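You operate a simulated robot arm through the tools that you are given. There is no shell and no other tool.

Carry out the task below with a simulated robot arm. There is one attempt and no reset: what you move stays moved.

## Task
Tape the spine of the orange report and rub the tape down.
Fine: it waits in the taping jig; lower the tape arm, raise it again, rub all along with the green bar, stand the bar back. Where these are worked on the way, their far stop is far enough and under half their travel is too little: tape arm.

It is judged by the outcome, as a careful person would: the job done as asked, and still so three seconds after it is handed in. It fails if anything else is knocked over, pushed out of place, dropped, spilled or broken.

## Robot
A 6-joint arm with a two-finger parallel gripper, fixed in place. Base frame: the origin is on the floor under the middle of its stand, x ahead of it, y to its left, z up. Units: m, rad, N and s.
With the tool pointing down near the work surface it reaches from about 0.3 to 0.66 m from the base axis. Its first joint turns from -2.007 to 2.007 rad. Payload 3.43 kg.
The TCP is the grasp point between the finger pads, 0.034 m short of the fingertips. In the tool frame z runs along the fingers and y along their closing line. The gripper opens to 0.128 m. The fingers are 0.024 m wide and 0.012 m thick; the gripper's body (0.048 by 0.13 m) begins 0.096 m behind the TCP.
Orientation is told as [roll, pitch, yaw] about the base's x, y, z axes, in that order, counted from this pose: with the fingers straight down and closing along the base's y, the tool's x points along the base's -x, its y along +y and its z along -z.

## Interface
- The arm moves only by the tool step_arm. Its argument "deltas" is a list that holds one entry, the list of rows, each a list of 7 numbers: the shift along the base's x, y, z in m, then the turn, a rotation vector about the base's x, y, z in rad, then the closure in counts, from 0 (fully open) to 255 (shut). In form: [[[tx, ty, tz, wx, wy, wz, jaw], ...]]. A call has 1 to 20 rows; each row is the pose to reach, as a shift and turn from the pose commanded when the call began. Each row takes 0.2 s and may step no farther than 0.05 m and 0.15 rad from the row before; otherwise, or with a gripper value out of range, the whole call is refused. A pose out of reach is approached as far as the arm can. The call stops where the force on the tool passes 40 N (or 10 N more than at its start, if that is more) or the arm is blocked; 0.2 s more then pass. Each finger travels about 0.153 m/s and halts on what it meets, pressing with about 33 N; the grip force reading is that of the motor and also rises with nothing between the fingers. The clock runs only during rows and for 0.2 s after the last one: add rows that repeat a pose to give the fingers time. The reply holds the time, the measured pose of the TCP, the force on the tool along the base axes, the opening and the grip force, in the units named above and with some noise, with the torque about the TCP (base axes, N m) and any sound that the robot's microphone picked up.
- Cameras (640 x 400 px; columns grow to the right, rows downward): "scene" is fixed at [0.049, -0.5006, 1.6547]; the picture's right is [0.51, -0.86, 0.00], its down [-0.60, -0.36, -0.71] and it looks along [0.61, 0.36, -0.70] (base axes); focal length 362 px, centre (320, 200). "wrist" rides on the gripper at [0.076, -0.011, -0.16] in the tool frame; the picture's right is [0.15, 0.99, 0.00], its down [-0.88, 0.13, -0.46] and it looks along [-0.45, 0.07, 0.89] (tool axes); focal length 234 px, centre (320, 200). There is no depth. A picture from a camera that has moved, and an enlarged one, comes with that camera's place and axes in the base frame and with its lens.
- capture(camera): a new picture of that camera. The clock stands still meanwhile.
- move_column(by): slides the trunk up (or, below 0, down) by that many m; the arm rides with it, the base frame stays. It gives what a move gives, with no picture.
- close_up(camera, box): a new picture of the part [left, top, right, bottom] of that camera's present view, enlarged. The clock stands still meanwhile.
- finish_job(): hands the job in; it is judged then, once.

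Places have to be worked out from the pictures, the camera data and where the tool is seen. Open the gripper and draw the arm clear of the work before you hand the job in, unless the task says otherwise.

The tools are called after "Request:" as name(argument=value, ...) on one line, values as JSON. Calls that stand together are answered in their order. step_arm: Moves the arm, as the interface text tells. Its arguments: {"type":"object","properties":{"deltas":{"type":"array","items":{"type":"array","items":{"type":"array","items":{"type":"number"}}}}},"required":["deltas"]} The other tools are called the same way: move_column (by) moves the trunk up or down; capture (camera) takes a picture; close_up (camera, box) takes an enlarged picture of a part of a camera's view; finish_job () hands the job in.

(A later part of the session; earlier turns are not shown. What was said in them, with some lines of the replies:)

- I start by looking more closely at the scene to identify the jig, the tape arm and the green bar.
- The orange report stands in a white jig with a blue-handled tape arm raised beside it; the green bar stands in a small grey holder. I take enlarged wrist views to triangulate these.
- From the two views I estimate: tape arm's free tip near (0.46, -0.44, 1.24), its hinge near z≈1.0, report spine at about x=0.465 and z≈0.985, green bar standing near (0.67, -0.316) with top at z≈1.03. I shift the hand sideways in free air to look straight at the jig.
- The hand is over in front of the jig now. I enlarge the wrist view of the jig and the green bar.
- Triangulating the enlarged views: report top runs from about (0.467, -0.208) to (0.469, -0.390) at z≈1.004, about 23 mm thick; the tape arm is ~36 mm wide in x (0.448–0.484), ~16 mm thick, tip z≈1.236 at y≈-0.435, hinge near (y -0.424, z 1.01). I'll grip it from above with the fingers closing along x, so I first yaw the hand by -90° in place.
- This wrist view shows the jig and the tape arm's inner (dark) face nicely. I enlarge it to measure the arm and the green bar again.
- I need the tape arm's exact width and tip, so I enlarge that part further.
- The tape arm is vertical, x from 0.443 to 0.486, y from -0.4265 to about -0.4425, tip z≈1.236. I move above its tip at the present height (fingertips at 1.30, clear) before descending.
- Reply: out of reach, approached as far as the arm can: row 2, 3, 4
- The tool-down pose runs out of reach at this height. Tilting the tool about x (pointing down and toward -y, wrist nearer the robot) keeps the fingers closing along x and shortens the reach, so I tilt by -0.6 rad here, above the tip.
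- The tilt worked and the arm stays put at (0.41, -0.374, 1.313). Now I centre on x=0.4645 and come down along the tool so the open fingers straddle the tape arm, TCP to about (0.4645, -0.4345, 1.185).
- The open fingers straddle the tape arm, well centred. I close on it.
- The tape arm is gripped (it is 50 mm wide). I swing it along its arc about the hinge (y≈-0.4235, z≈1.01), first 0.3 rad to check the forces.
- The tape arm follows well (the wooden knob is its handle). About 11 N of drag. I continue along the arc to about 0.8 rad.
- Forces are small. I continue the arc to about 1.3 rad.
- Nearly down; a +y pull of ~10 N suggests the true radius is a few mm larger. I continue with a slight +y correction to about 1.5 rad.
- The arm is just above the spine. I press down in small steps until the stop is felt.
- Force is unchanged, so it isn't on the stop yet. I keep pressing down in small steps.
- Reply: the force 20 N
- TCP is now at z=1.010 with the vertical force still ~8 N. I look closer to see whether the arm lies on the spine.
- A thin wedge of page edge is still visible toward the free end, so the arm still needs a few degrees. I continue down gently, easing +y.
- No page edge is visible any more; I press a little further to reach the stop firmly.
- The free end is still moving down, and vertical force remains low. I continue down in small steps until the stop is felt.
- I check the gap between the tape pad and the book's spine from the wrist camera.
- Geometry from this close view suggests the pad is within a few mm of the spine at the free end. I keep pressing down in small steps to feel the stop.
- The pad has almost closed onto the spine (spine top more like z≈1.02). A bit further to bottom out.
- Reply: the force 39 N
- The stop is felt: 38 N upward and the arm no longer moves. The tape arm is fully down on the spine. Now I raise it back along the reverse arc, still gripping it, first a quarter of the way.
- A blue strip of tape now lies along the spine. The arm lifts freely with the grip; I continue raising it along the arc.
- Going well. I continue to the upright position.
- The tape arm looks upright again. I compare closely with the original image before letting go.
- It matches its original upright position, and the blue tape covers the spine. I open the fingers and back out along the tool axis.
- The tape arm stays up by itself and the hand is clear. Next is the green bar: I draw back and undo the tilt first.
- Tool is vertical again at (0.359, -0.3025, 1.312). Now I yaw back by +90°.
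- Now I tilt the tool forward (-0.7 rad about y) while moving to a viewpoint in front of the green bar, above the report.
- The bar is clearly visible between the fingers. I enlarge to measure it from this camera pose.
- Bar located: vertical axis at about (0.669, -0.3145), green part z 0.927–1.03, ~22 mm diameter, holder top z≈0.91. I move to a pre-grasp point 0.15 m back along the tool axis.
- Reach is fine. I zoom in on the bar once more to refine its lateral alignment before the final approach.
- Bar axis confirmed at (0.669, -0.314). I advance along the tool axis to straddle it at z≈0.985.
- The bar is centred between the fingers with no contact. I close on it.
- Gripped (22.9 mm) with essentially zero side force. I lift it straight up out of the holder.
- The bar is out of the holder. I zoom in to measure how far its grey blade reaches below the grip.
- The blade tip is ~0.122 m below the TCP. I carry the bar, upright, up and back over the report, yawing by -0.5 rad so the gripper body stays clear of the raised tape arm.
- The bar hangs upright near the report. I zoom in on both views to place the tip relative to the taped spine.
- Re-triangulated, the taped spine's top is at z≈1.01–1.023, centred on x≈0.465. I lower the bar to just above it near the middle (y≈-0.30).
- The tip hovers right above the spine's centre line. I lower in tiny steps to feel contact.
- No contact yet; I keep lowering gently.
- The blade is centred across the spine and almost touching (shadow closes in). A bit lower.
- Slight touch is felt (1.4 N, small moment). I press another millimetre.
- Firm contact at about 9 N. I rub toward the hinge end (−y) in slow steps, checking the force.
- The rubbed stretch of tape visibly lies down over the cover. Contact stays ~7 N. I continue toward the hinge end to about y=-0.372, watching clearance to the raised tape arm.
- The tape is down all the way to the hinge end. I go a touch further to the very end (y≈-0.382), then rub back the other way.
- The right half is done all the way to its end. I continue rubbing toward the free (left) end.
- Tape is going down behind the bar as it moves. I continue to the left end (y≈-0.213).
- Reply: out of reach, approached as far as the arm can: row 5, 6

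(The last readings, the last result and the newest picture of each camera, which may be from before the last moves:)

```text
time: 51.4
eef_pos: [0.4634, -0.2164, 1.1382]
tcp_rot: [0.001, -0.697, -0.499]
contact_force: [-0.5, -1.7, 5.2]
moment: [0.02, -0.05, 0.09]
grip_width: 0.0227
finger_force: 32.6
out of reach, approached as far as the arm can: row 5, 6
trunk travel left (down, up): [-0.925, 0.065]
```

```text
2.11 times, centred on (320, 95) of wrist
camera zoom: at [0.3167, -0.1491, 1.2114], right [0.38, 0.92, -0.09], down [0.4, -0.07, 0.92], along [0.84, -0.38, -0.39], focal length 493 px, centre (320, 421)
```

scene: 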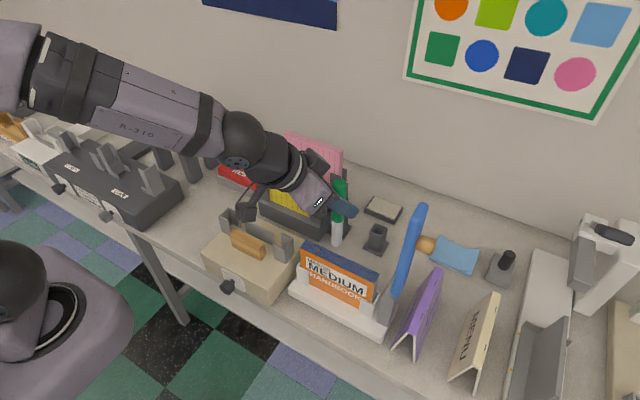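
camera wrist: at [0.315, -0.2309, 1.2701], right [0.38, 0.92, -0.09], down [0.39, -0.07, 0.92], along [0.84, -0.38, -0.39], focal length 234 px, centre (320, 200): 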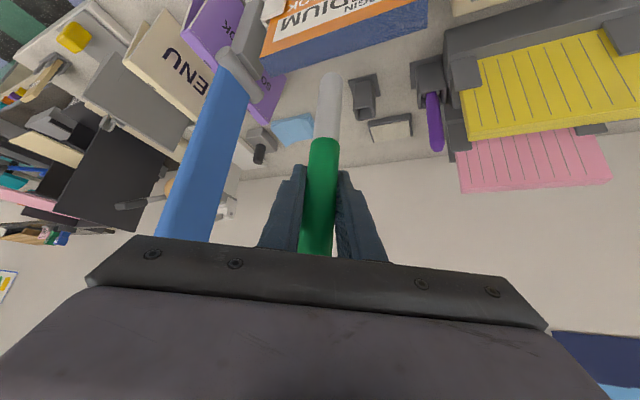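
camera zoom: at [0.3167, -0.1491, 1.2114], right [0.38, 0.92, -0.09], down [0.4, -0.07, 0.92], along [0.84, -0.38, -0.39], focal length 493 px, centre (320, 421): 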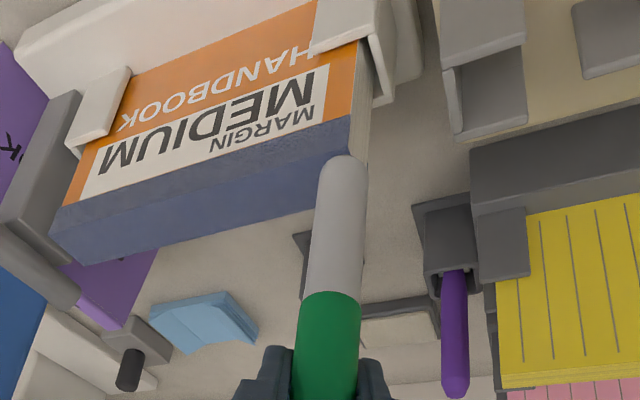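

The tape now appears folded down along its whole length. I check closely.

Request:
close_up(camera="scene", box=[285, 230, 395, 310])

Request:
close_up(camera="wrist", box=[210, 40, 350, 130])

```text
5.00 times, centred on (340, 270) of scene
camera zoom: at [0.049, -0.5006, 1.6547], right [0.51, -0.86, 0.0], down [-0.6, -0.36, -0.71], along [0.61, 0.36, -0.7], focal length 1812 px, centre (220, -150)
```

zoom: 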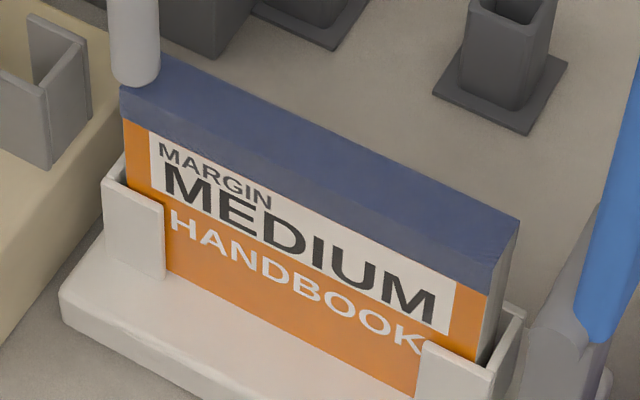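

```text
4.44 times, centred on (280, 85) of wrist
camera zoom: at [0.3167, -0.1491, 1.2114], right [0.38, 0.92, -0.09], down [0.4, -0.07, 0.92], along [0.84, -0.38, -0.39], focal length 1041 px, centre (498, 711)
```

zoom: 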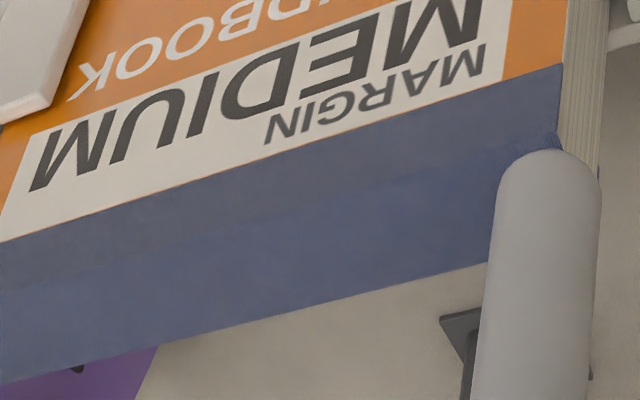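

The tape is folded evenly along the full spine. Now I lift the bar off, easing back toward -y, away from the reach limit noted at the left end.

Request:
step_arm(deltas=[[[0, 0, 0.012, 0, 0, 0, 235], [0, -0.01, 0.03, 0, 0, 0, 235], [0, -0.035, 0.05, 0, 0, 0, 235], [0, -0.065, 0.062, 0, 0, 0, 235], [0, -0.09, 0.062, 0, 0, 0, 235]]])

Request:
close_up(camera="wrist", box=[270, 50, 390, 200])

Request:
capture(camera="scene")

```text
time: 52.6
eef_pos: [0.4654, -0.304, 1.2018]
tcp_rot: [0.002, -0.701, -0.501]
contact_force: [0.2, 0.4, 0.1]
moment: [0.04, -0.01, 0.01]
grip_width: 0.0226
finger_force: 32.9
trunk travel left (down, up): [-0.925, 0.065]
```

```text
2.67 times, centred on (330, 125) of wrist
camera zoom: at [0.3187, -0.2365, 1.2741], right [0.38, 0.92, -0.09], down [0.4, -0.07, 0.92], along [0.84, -0.38, -0.39], focal length 624 px, centre (293, 400)
```

zoom: 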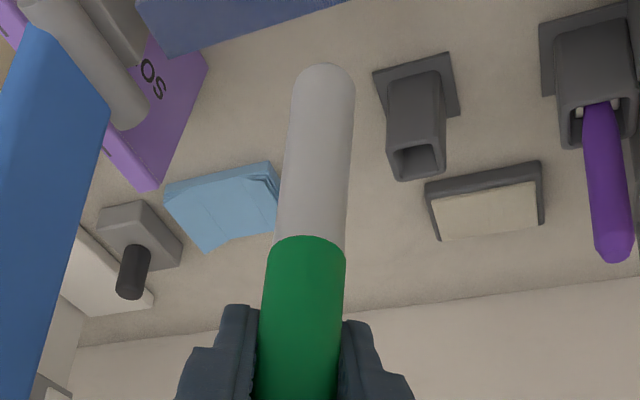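

```text
taken
```

scene: 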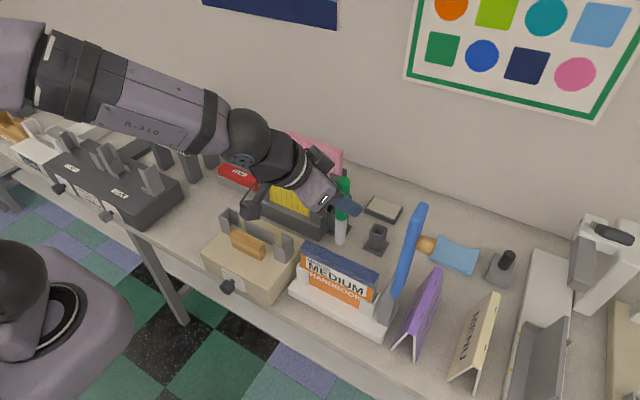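

The bar hasn't shifted noticeably in the grip (about 2 mm up). I carry it back above the holder, undoing the yaw.

Request:
step_arm(deltas=[[[0.03, 0, 0, 0, 0, 0.07, 235], [0.065, -0.002, 0, 0, 0, 0.15, 235], [0.1, -0.004, 0, 0, 0, 0.23, 235], [0.135, -0.006, -0.01, 0, 0, 0.31, 235], [0.17, -0.008, -0.03, 0, 0, 0.39, 235], [0.195, -0.01, -0.05, 0, 0, 0.46, 235], [0.204, -0.01, -0.064, 0, 0, 0.5, 235], [0.204, -0.01, -0.064, 0, 0, 0.5, 235]]])

Request:
close_up(camera="wrist", box=[250, 0, 400, 200])

Request:
close_up(camera="scene", box=[340, 130, 430, 260])

```text
time: 54.4
eef_pos: [0.6692, -0.3139, 1.137]
tcp_rot: [0.0, -0.701, -0.001]
contact_force: [-0.2, 0.9, -1.7]
moment: [0.01, 0.04, 0.05]
grip_width: 0.0228
finger_force: 33.3
trunk travel left (down, up): [-0.925, 0.065]
```

```text
2.00 times, centred on (325, 100) of wrist
camera zoom: at [0.5079, -0.3249, 1.2092], right [-0.11, 0.99, -0.09], down [0.38, 0.13, 0.92], along [0.92, 0.07, -0.39], focal length 468 px, centre (310, 400)
```

zoom: 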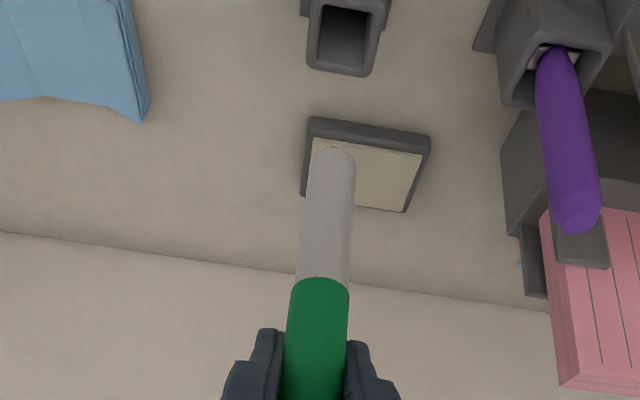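

```text
3.08 times, centred on (385, 195) of scene
camera zoom: at [0.049, -0.5006, 1.6547], right [0.51, -0.86, 0.0], down [-0.6, -0.36, -0.71], along [0.61, 0.36, -0.7], focal length 1115 px, centre (120, 215)
```

zoom: 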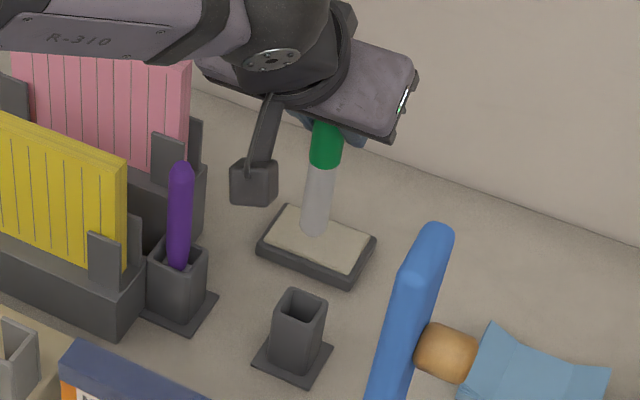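

Compared with the lift-out pictures I'm about 2 mm too far in -y. I correct that and descend until the tip is just above the holder mouth.

Request:
step_arm(deltas=[[[-0.001, 0.002, -0.02, 0, 0, 0, 235], [-0.001, 0.002, -0.05, 0, 0, 0, 235], [-0.001, 0.002, -0.075, 0, 0, 0, 235], [-0.001, 0.002, -0.088, 0, 0, 0, 235], [-0.001, 0.002, -0.088, 0, 0, 0, 235]]])

Request:
close_up(camera="wrist", box=[270, 20, 390, 170])

Request:
close_up(camera="scene", box=[350, 180, 410, 260])

```text
time: 55.6
eef_pos: [0.6663, -0.3109, 1.0489]
tcp_rot: [-0.002, -0.7, -0.002]
contact_force: [0.4, 1.0, -1.4]
moment: [0.01, -0.03, -0.03]
grip_width: 0.0227
finger_force: 33.0
trunk travel left (down, up): [-0.925, 0.065]
```

```text
2.67 times, centred on (330, 95) of wrist
camera zoom: at [0.5063, -0.3227, 1.1212], right [-0.11, 0.99, -0.09], down [0.38, 0.13, 0.92], along [0.92, 0.07, -0.39], focal length 624 px, centre (293, 480)
```

zoom: 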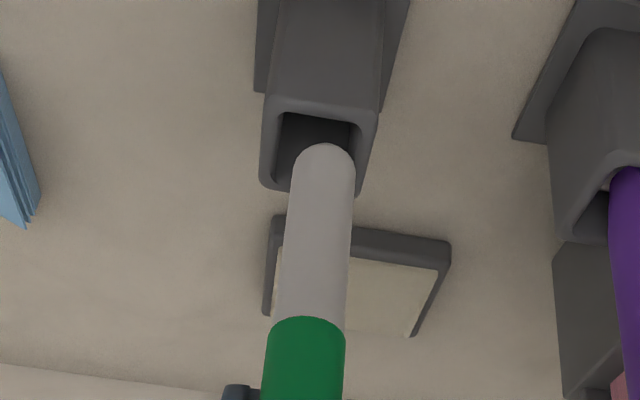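

```text
5.00 times, centred on (380, 220) of scene
camera zoom: at [0.049, -0.5006, 1.6547], right [0.51, -0.86, 0.0], down [-0.6, -0.36, -0.71], along [0.61, 0.36, -0.7], focal length 1812 px, centre (20, 100)
```

zoom: 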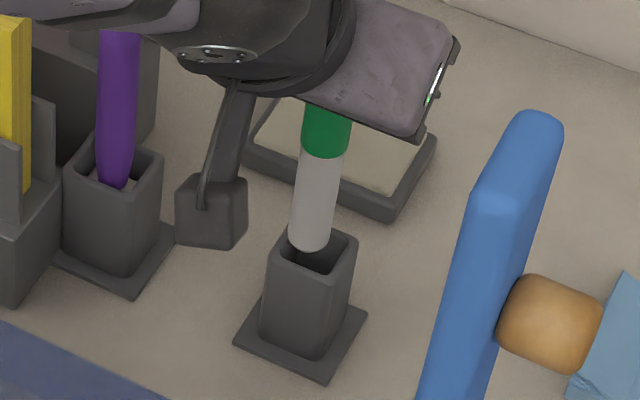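

I examine tip versus holder mouth more closely before inserting.

Request:
close_up(camera="scene", box=[365, 210, 395, 250])

Request:
close_up(camera="wrist", box=[305, 45, 355, 100])

```text
10.00 times, centred on (380, 230) of scene
camera zoom: at [0.049, -0.5006, 1.6547], right [0.51, -0.86, 0.0], down [-0.6, -0.36, -0.71], along [0.61, 0.36, -0.7], focal length 3625 px, centre (-280, -100)
```

zoom: 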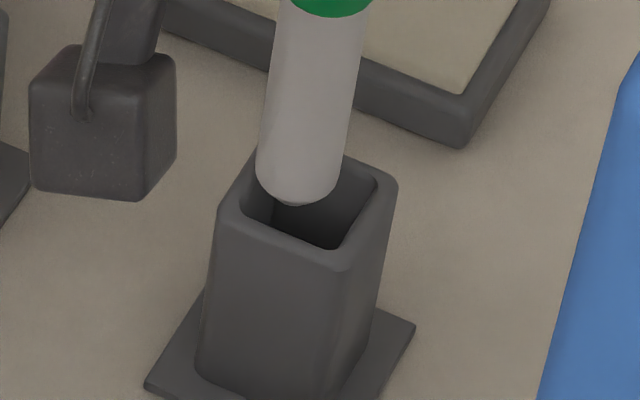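

```text
7.27 times, centred on (330, 72) of wrist
camera zoom: at [0.5063, -0.3227, 1.1212], right [-0.11, 0.99, -0.09], down [0.38, 0.13, 0.92], along [0.92, 0.07, -0.39], focal length 1703 px, centre (247, 1127)
```

zoom: 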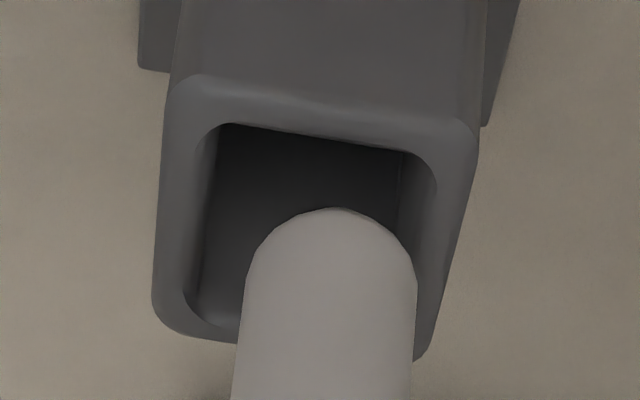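

The tip is ~3 mm off: needs about +3 mm in x and -2.8 mm in y. I correct this and begin inserting.

Request:
step_arm(deltas=[[[0.003, -0.0028, 0, 0, 0, 0, 235], [0.003, -0.0028, 0, 0, 0, 0, 235], [0.003, -0.0028, -0.008, 0, 0, 0, 235], [0.003, -0.0028, -0.016, 0, 0, 0, 235]]])

Request:
close_up(camera="scene", box=[365, 210, 395, 250])

Request:
close_up(camera="wrist", box=[305, 45, 355, 100])

```text
time: 56.6
eef_pos: [0.6707, -0.316, 1.0322]
tcp_rot: [-0.001, -0.7, 0.0]
contact_force: [-0.1, -0.3, 0.1]
moment: [-0.01, 0.01, -0.01]
grip_width: 0.0225
finger_force: 33.1
trunk travel left (down, up): [-0.925, 0.065]
```

```text
10.00 times, centred on (380, 230) of scene
camera zoom: at [0.049, -0.5006, 1.6547], right [0.51, -0.86, 0.0], down [-0.6, -0.36, -0.71], along [0.61, 0.36, -0.7], focal length 3625 px, centre (-280, -100)
```

zoom: 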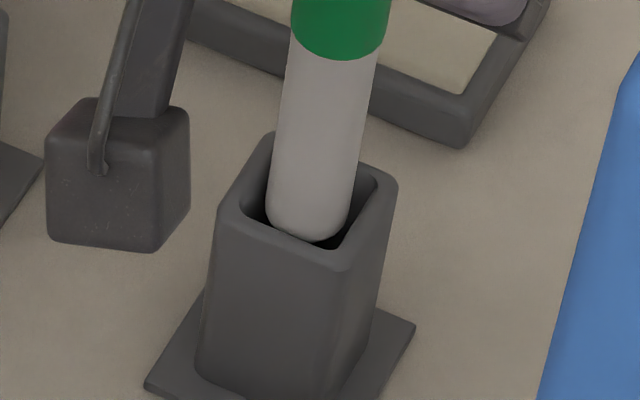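

```text
7.27 times, centred on (330, 72) of wrist
camera zoom: at [0.5088, -0.3261, 1.1053], right [-0.11, 0.99, -0.09], down [0.38, 0.13, 0.92], along [0.92, 0.07, -0.39], focal length 1703 px, centre (247, 1127)
```

zoom: 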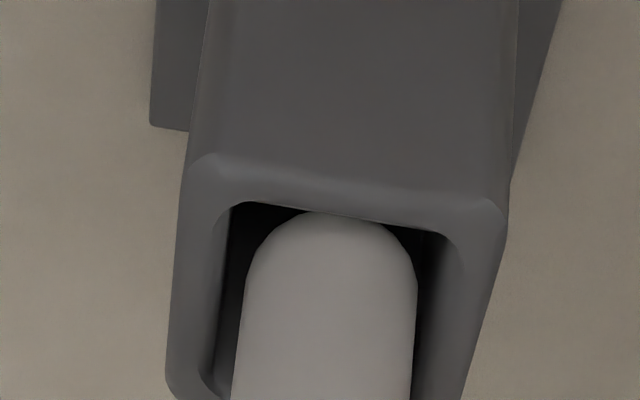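

The tip is inside the mouth, well centred, no contact forces. I lower it further.

Request:
step_arm(deltas=[[[0, 0, -0.012, 0, 0, 0, 235], [0, 0, -0.024, 0, 0, 0, 235], [0, 0, -0.034, 0, 0, 0, 235], [0, 0, -0.041, 0, 0, 0, 235]]])

Request:
close_up(camera="scene", box=[350, 190, 410, 260])

Request:
close_up(camera="wrist", box=[270, 20, 390, 170])

```text
time: 57.6
eef_pos: [0.6698, -0.3137, 0.9909]
tcp_rot: [-0.001, -0.699, -0.001]
contact_force: [-0.3, -0.7, -0.4]
moment: [0.04, 0.01, -0.04]
grip_width: 0.0228
finger_force: 33.2
trunk travel left (down, up): [-0.925, 0.065]
```

```text
5.71 times, centred on (380, 225) of scene
camera zoom: at [0.049, -0.5006, 1.6547], right [0.51, -0.86, 0.0], down [-0.6, -0.36, -0.71], along [0.61, 0.36, -0.7], focal length 2071 px, centre (-23, 57)
```

zoom: 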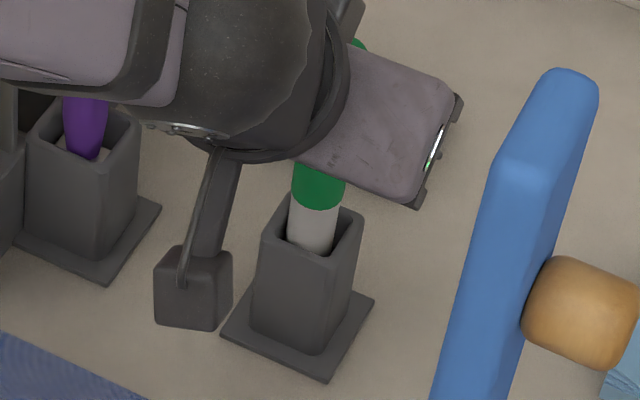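

```text
2.67 times, centred on (330, 95) of wrist
camera zoom: at [0.5086, -0.3252, 1.0644], right [-0.11, 0.99, -0.09], down [0.38, 0.13, 0.92], along [0.92, 0.07, -0.39], focal length 624 px, centre (293, 480)
```

zoom: 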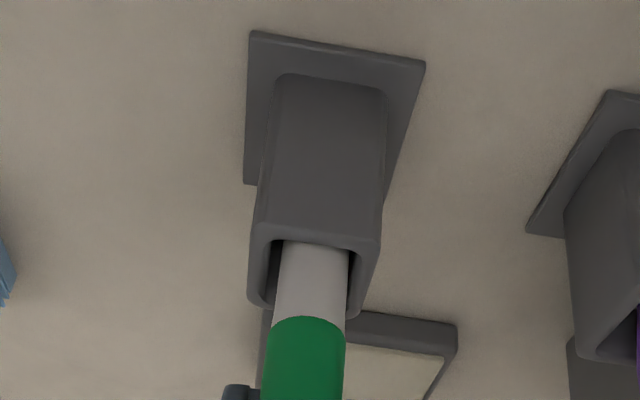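

It's going in cleanly. I lower the last few millimetres to feel the holder's floor.

Request:
step_arm(deltas=[[[0, 0, -0.002, 0, 0, 0, 235], [0, 0, -0.004, 0, 0, 0, 235], [0, 0, -0.005, 0, 0, 0, 235]]])

```text
time: 58.4
eef_pos: [0.6703, -0.3139, 0.9876]
tcp_rot: [0.0, -0.702, -0.002]
contact_force: [-0.8, 0.6, -0.5]
moment: [0.02, -0.02, 0.02]
grip_width: 0.0228
finger_force: 32.9
trunk travel left (down, up): [-0.925, 0.065]
```

Request:
step_arm(deltas=[[[0, 0, -0.0015, 0, 0, 0, 235], [0, 0, -0.003, 0, 0, 0, 235]]])

```text
time: 59.0
eef_pos: [0.6704, -0.315, 0.9846]
tcp_rot: [0.002, -0.701, -0.002]
contact_force: [-1.0, 0.8, 3.5]
moment: [0.2, 0.1, 0.06]
grip_width: 0.0224
finger_force: 33.5
trunk travel left (down, up): [-0.925, 0.065]
```

Floor contact felt (3.5 N at the expected height). I open the fingers.

Request:
step_arm(deltas=[[[0, 0, 0.0005, 0, 0, 0, 200], [0, 0, 0.0005, 0, 0, 0, 160], [0, 0, 0.0005, 0, 0, 0, 110], [0, 0, 0.0005, 0, 0, 0, 60], [0, 0, 0.0005, 0, 0, 0, 60]]])

Request:
capture(camera="wrist")

Request:
close_up(camera="scene", box=[350, 190, 410, 260])

```text
time: 60.2
eef_pos: [0.6705, -0.3147, 0.9844]
tcp_rot: [-0.001, -0.699, 0.0]
contact_force: [0.1, 0.1, -0.1]
moment: [-0.01, 0.01, -0.01]
grip_width: 0.0977
finger_force: 0.2
trunk travel left (down, up): [-0.925, 0.065]
```

```text
taken
camera wrist: at [0.5099, -0.3256, 1.057], right [-0.11, 0.99, -0.09], down [0.38, 0.13, 0.92], along [0.92, 0.07, -0.39], focal length 234 px, centre (320, 200)
```

wrist: 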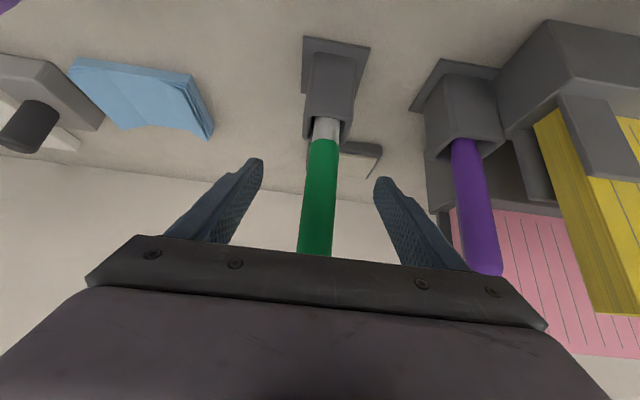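

```text
5.71 times, centred on (380, 225) of scene
camera zoom: at [0.049, -0.5006, 1.6547], right [0.51, -0.86, 0.0], down [-0.6, -0.36, -0.71], along [0.61, 0.36, -0.7], focal length 2071 px, centre (-23, 57)
```

zoom: 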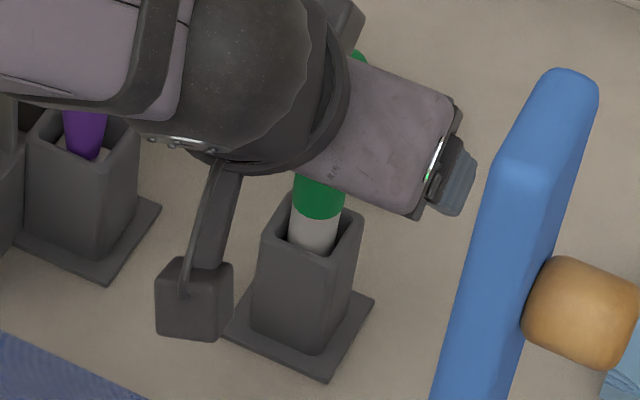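

The bar stands in its holder again. I withdraw along the tool axis.

Request:
step_arm(deltas=[[[-0.0193, 0, 0.0229, 0, 0, 0, 60], [-0.0386, 0, 0.0459, 0, 0, 0, 60], [-0.058, 0, 0.0688, 0, 0, 0, 60], [-0.0773, 0, 0.0918, 0, 0, 0, 60], [-0.0966, 0, 0.1147, 0, 0, 0, 60], [-0.125, 0, 0.15, 0, 0, 0, 60], [-0.15, 0.005, 0.19, 0, 0, 0, 30], [-0.18, 0.01, 0.22, 0, 0, 0, 0]]])

Request:
capture(camera="wrist")

Request:
capture(camera="scene")

```text
time: 62.0
eef_pos: [0.4873, -0.3052, 1.2051]
tcp_rot: [0.001, -0.701, -0.003]
contact_force: [0.2, 0.5, 0.6]
moment: [0.02, 0.0, -0.02]
grip_width: 0.128
finger_force: 0.1
trunk travel left (down, up): [-0.925, 0.065]
```

```text
taken
camera wrist: at [0.3259, -0.316, 1.277], right [-0.11, 0.99, -0.09], down [0.38, 0.13, 0.92], along [0.92, 0.07, -0.39], focal length 234 px, centre (320, 200)
```

wrist: 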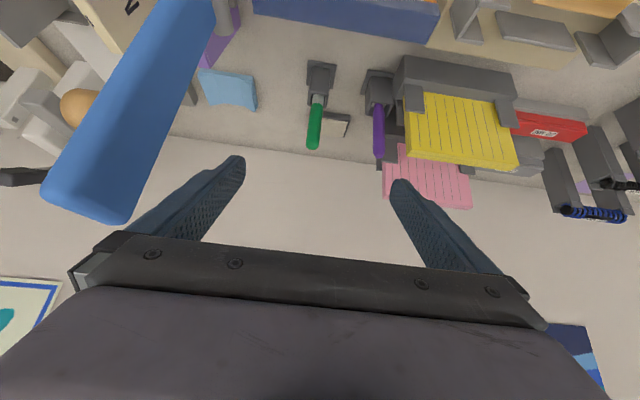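

```text
taken
```

scene: 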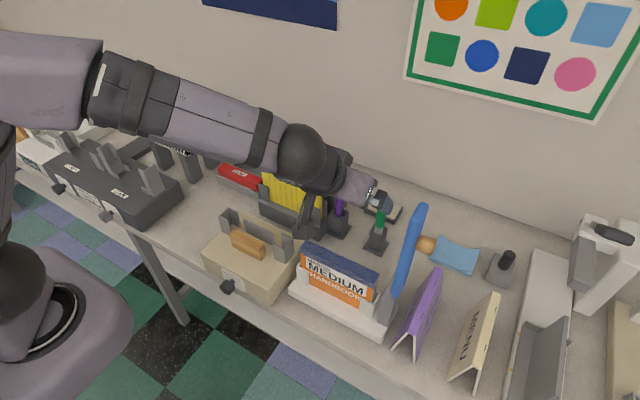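

The bar stands upright, tape arm is up, everything else is in place. I draw the arm further clear, back toward its starting pose.

Request:
step_arm(deltas=[[[-0.025, 0.02, 0.025, 0, 0.1, 0, 0], [-0.05, 0.04, 0.05, 0, 0.22, 0, 0], [-0.075, 0.065, 0.075, 0, 0.35, 0, 0], [-0.1, 0.09, 0.1, 0, 0.48, 0, 0], [-0.12, 0.12, 0.12, 0, 0.6, 0, 0], [-0.128, 0.145, 0.13, 0, 0.7, 0, 0]]])

Request:
capture(camera="scene")

Request:
capture(camera="wrist")

```text
time: 63.4
eef_pos: [0.3618, -0.1599, 1.3362]
tcp_rot: [-0.001, 0.001, -0.001]
contact_force: [0.5, -0.1, -0.4]
moment: [-0.01, -0.02, 0.01]
grip_width: 0.1281
finger_force: 0.0
trunk travel left (down, up): [-0.925, 0.065]
```

```text
taken
```

scene: 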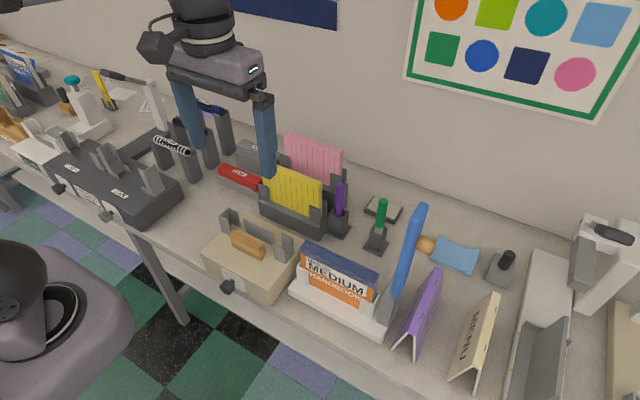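

```text
taken
camera wrist: at [0.287, -0.17, 1.495], right [-0.14, 0.99, 0.0], down [0.88, 0.13, 0.45], along [0.45, 0.06, -0.89], focal length 234 px, centre (320, 200)
```

wrist: 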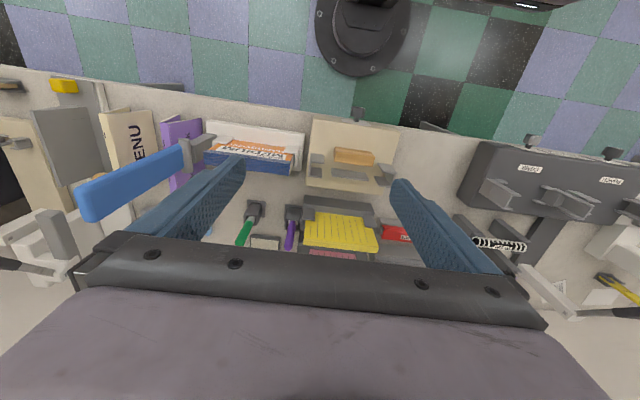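

Arm is clear and open. A last close look at the report, tape arm and bar before handing in.

Request:
close_up(camera="scene", box=[280, 180, 450, 340])

Request:
close_up(camera="wrist", box=[70, 100, 310, 260])

```text
2.50 times, centred on (365, 260) of scene
camera zoom: at [0.049, -0.5006, 1.6547], right [0.51, -0.86, 0.0], down [-0.6, -0.36, -0.71], along [0.61, 0.36, -0.7], focal length 906 px, centre (208, 50)
```

zoom: 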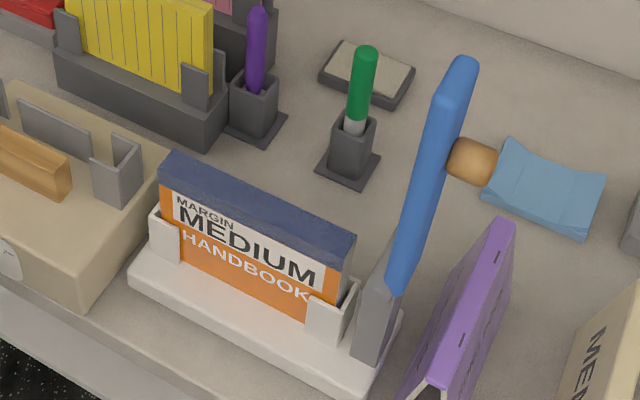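

```text
2.50 times, centred on (190, 180) of wrist
camera zoom: at [0.287, -0.17, 1.495], right [-0.14, 0.99, 0.0], down [0.88, 0.13, 0.45], along [0.45, 0.06, -0.89], focal length 585 px, centre (645, 250)
```

zoom: 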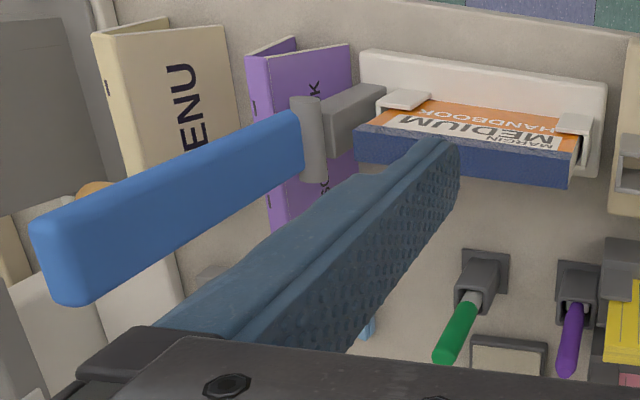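

The tape covers the spine and is folded evenly along its full length. The tape arm is back upright, the green bar stands in its holder, nothing else has moved, and the gripper is open and clear. I hand the job in.

Request:
finish_job()

```text
The job is handed in.
```

The orange report's spine is taped, and the tape is rubbed down along its full length. I've handed the job in, but no result of the judging has come back yet.

- **Tape arm:** I lowered it until it hit its stop on the spine, which left a strip of tape there. I then raised it back to where it started, and it stays up on its own.
- **Rubbing:** I ran the green bar over the tape to both ends of the spine, with readings of roughly 5 to 13 N. Close-ups show the tape folded evenly over the cover from end to end.
- **Green bar:** It is standing in its holder again.
- **Everything else:** In the final pictures nothing else has moved. The gripper is open and the arm is back near its starting pose, clear of the work.
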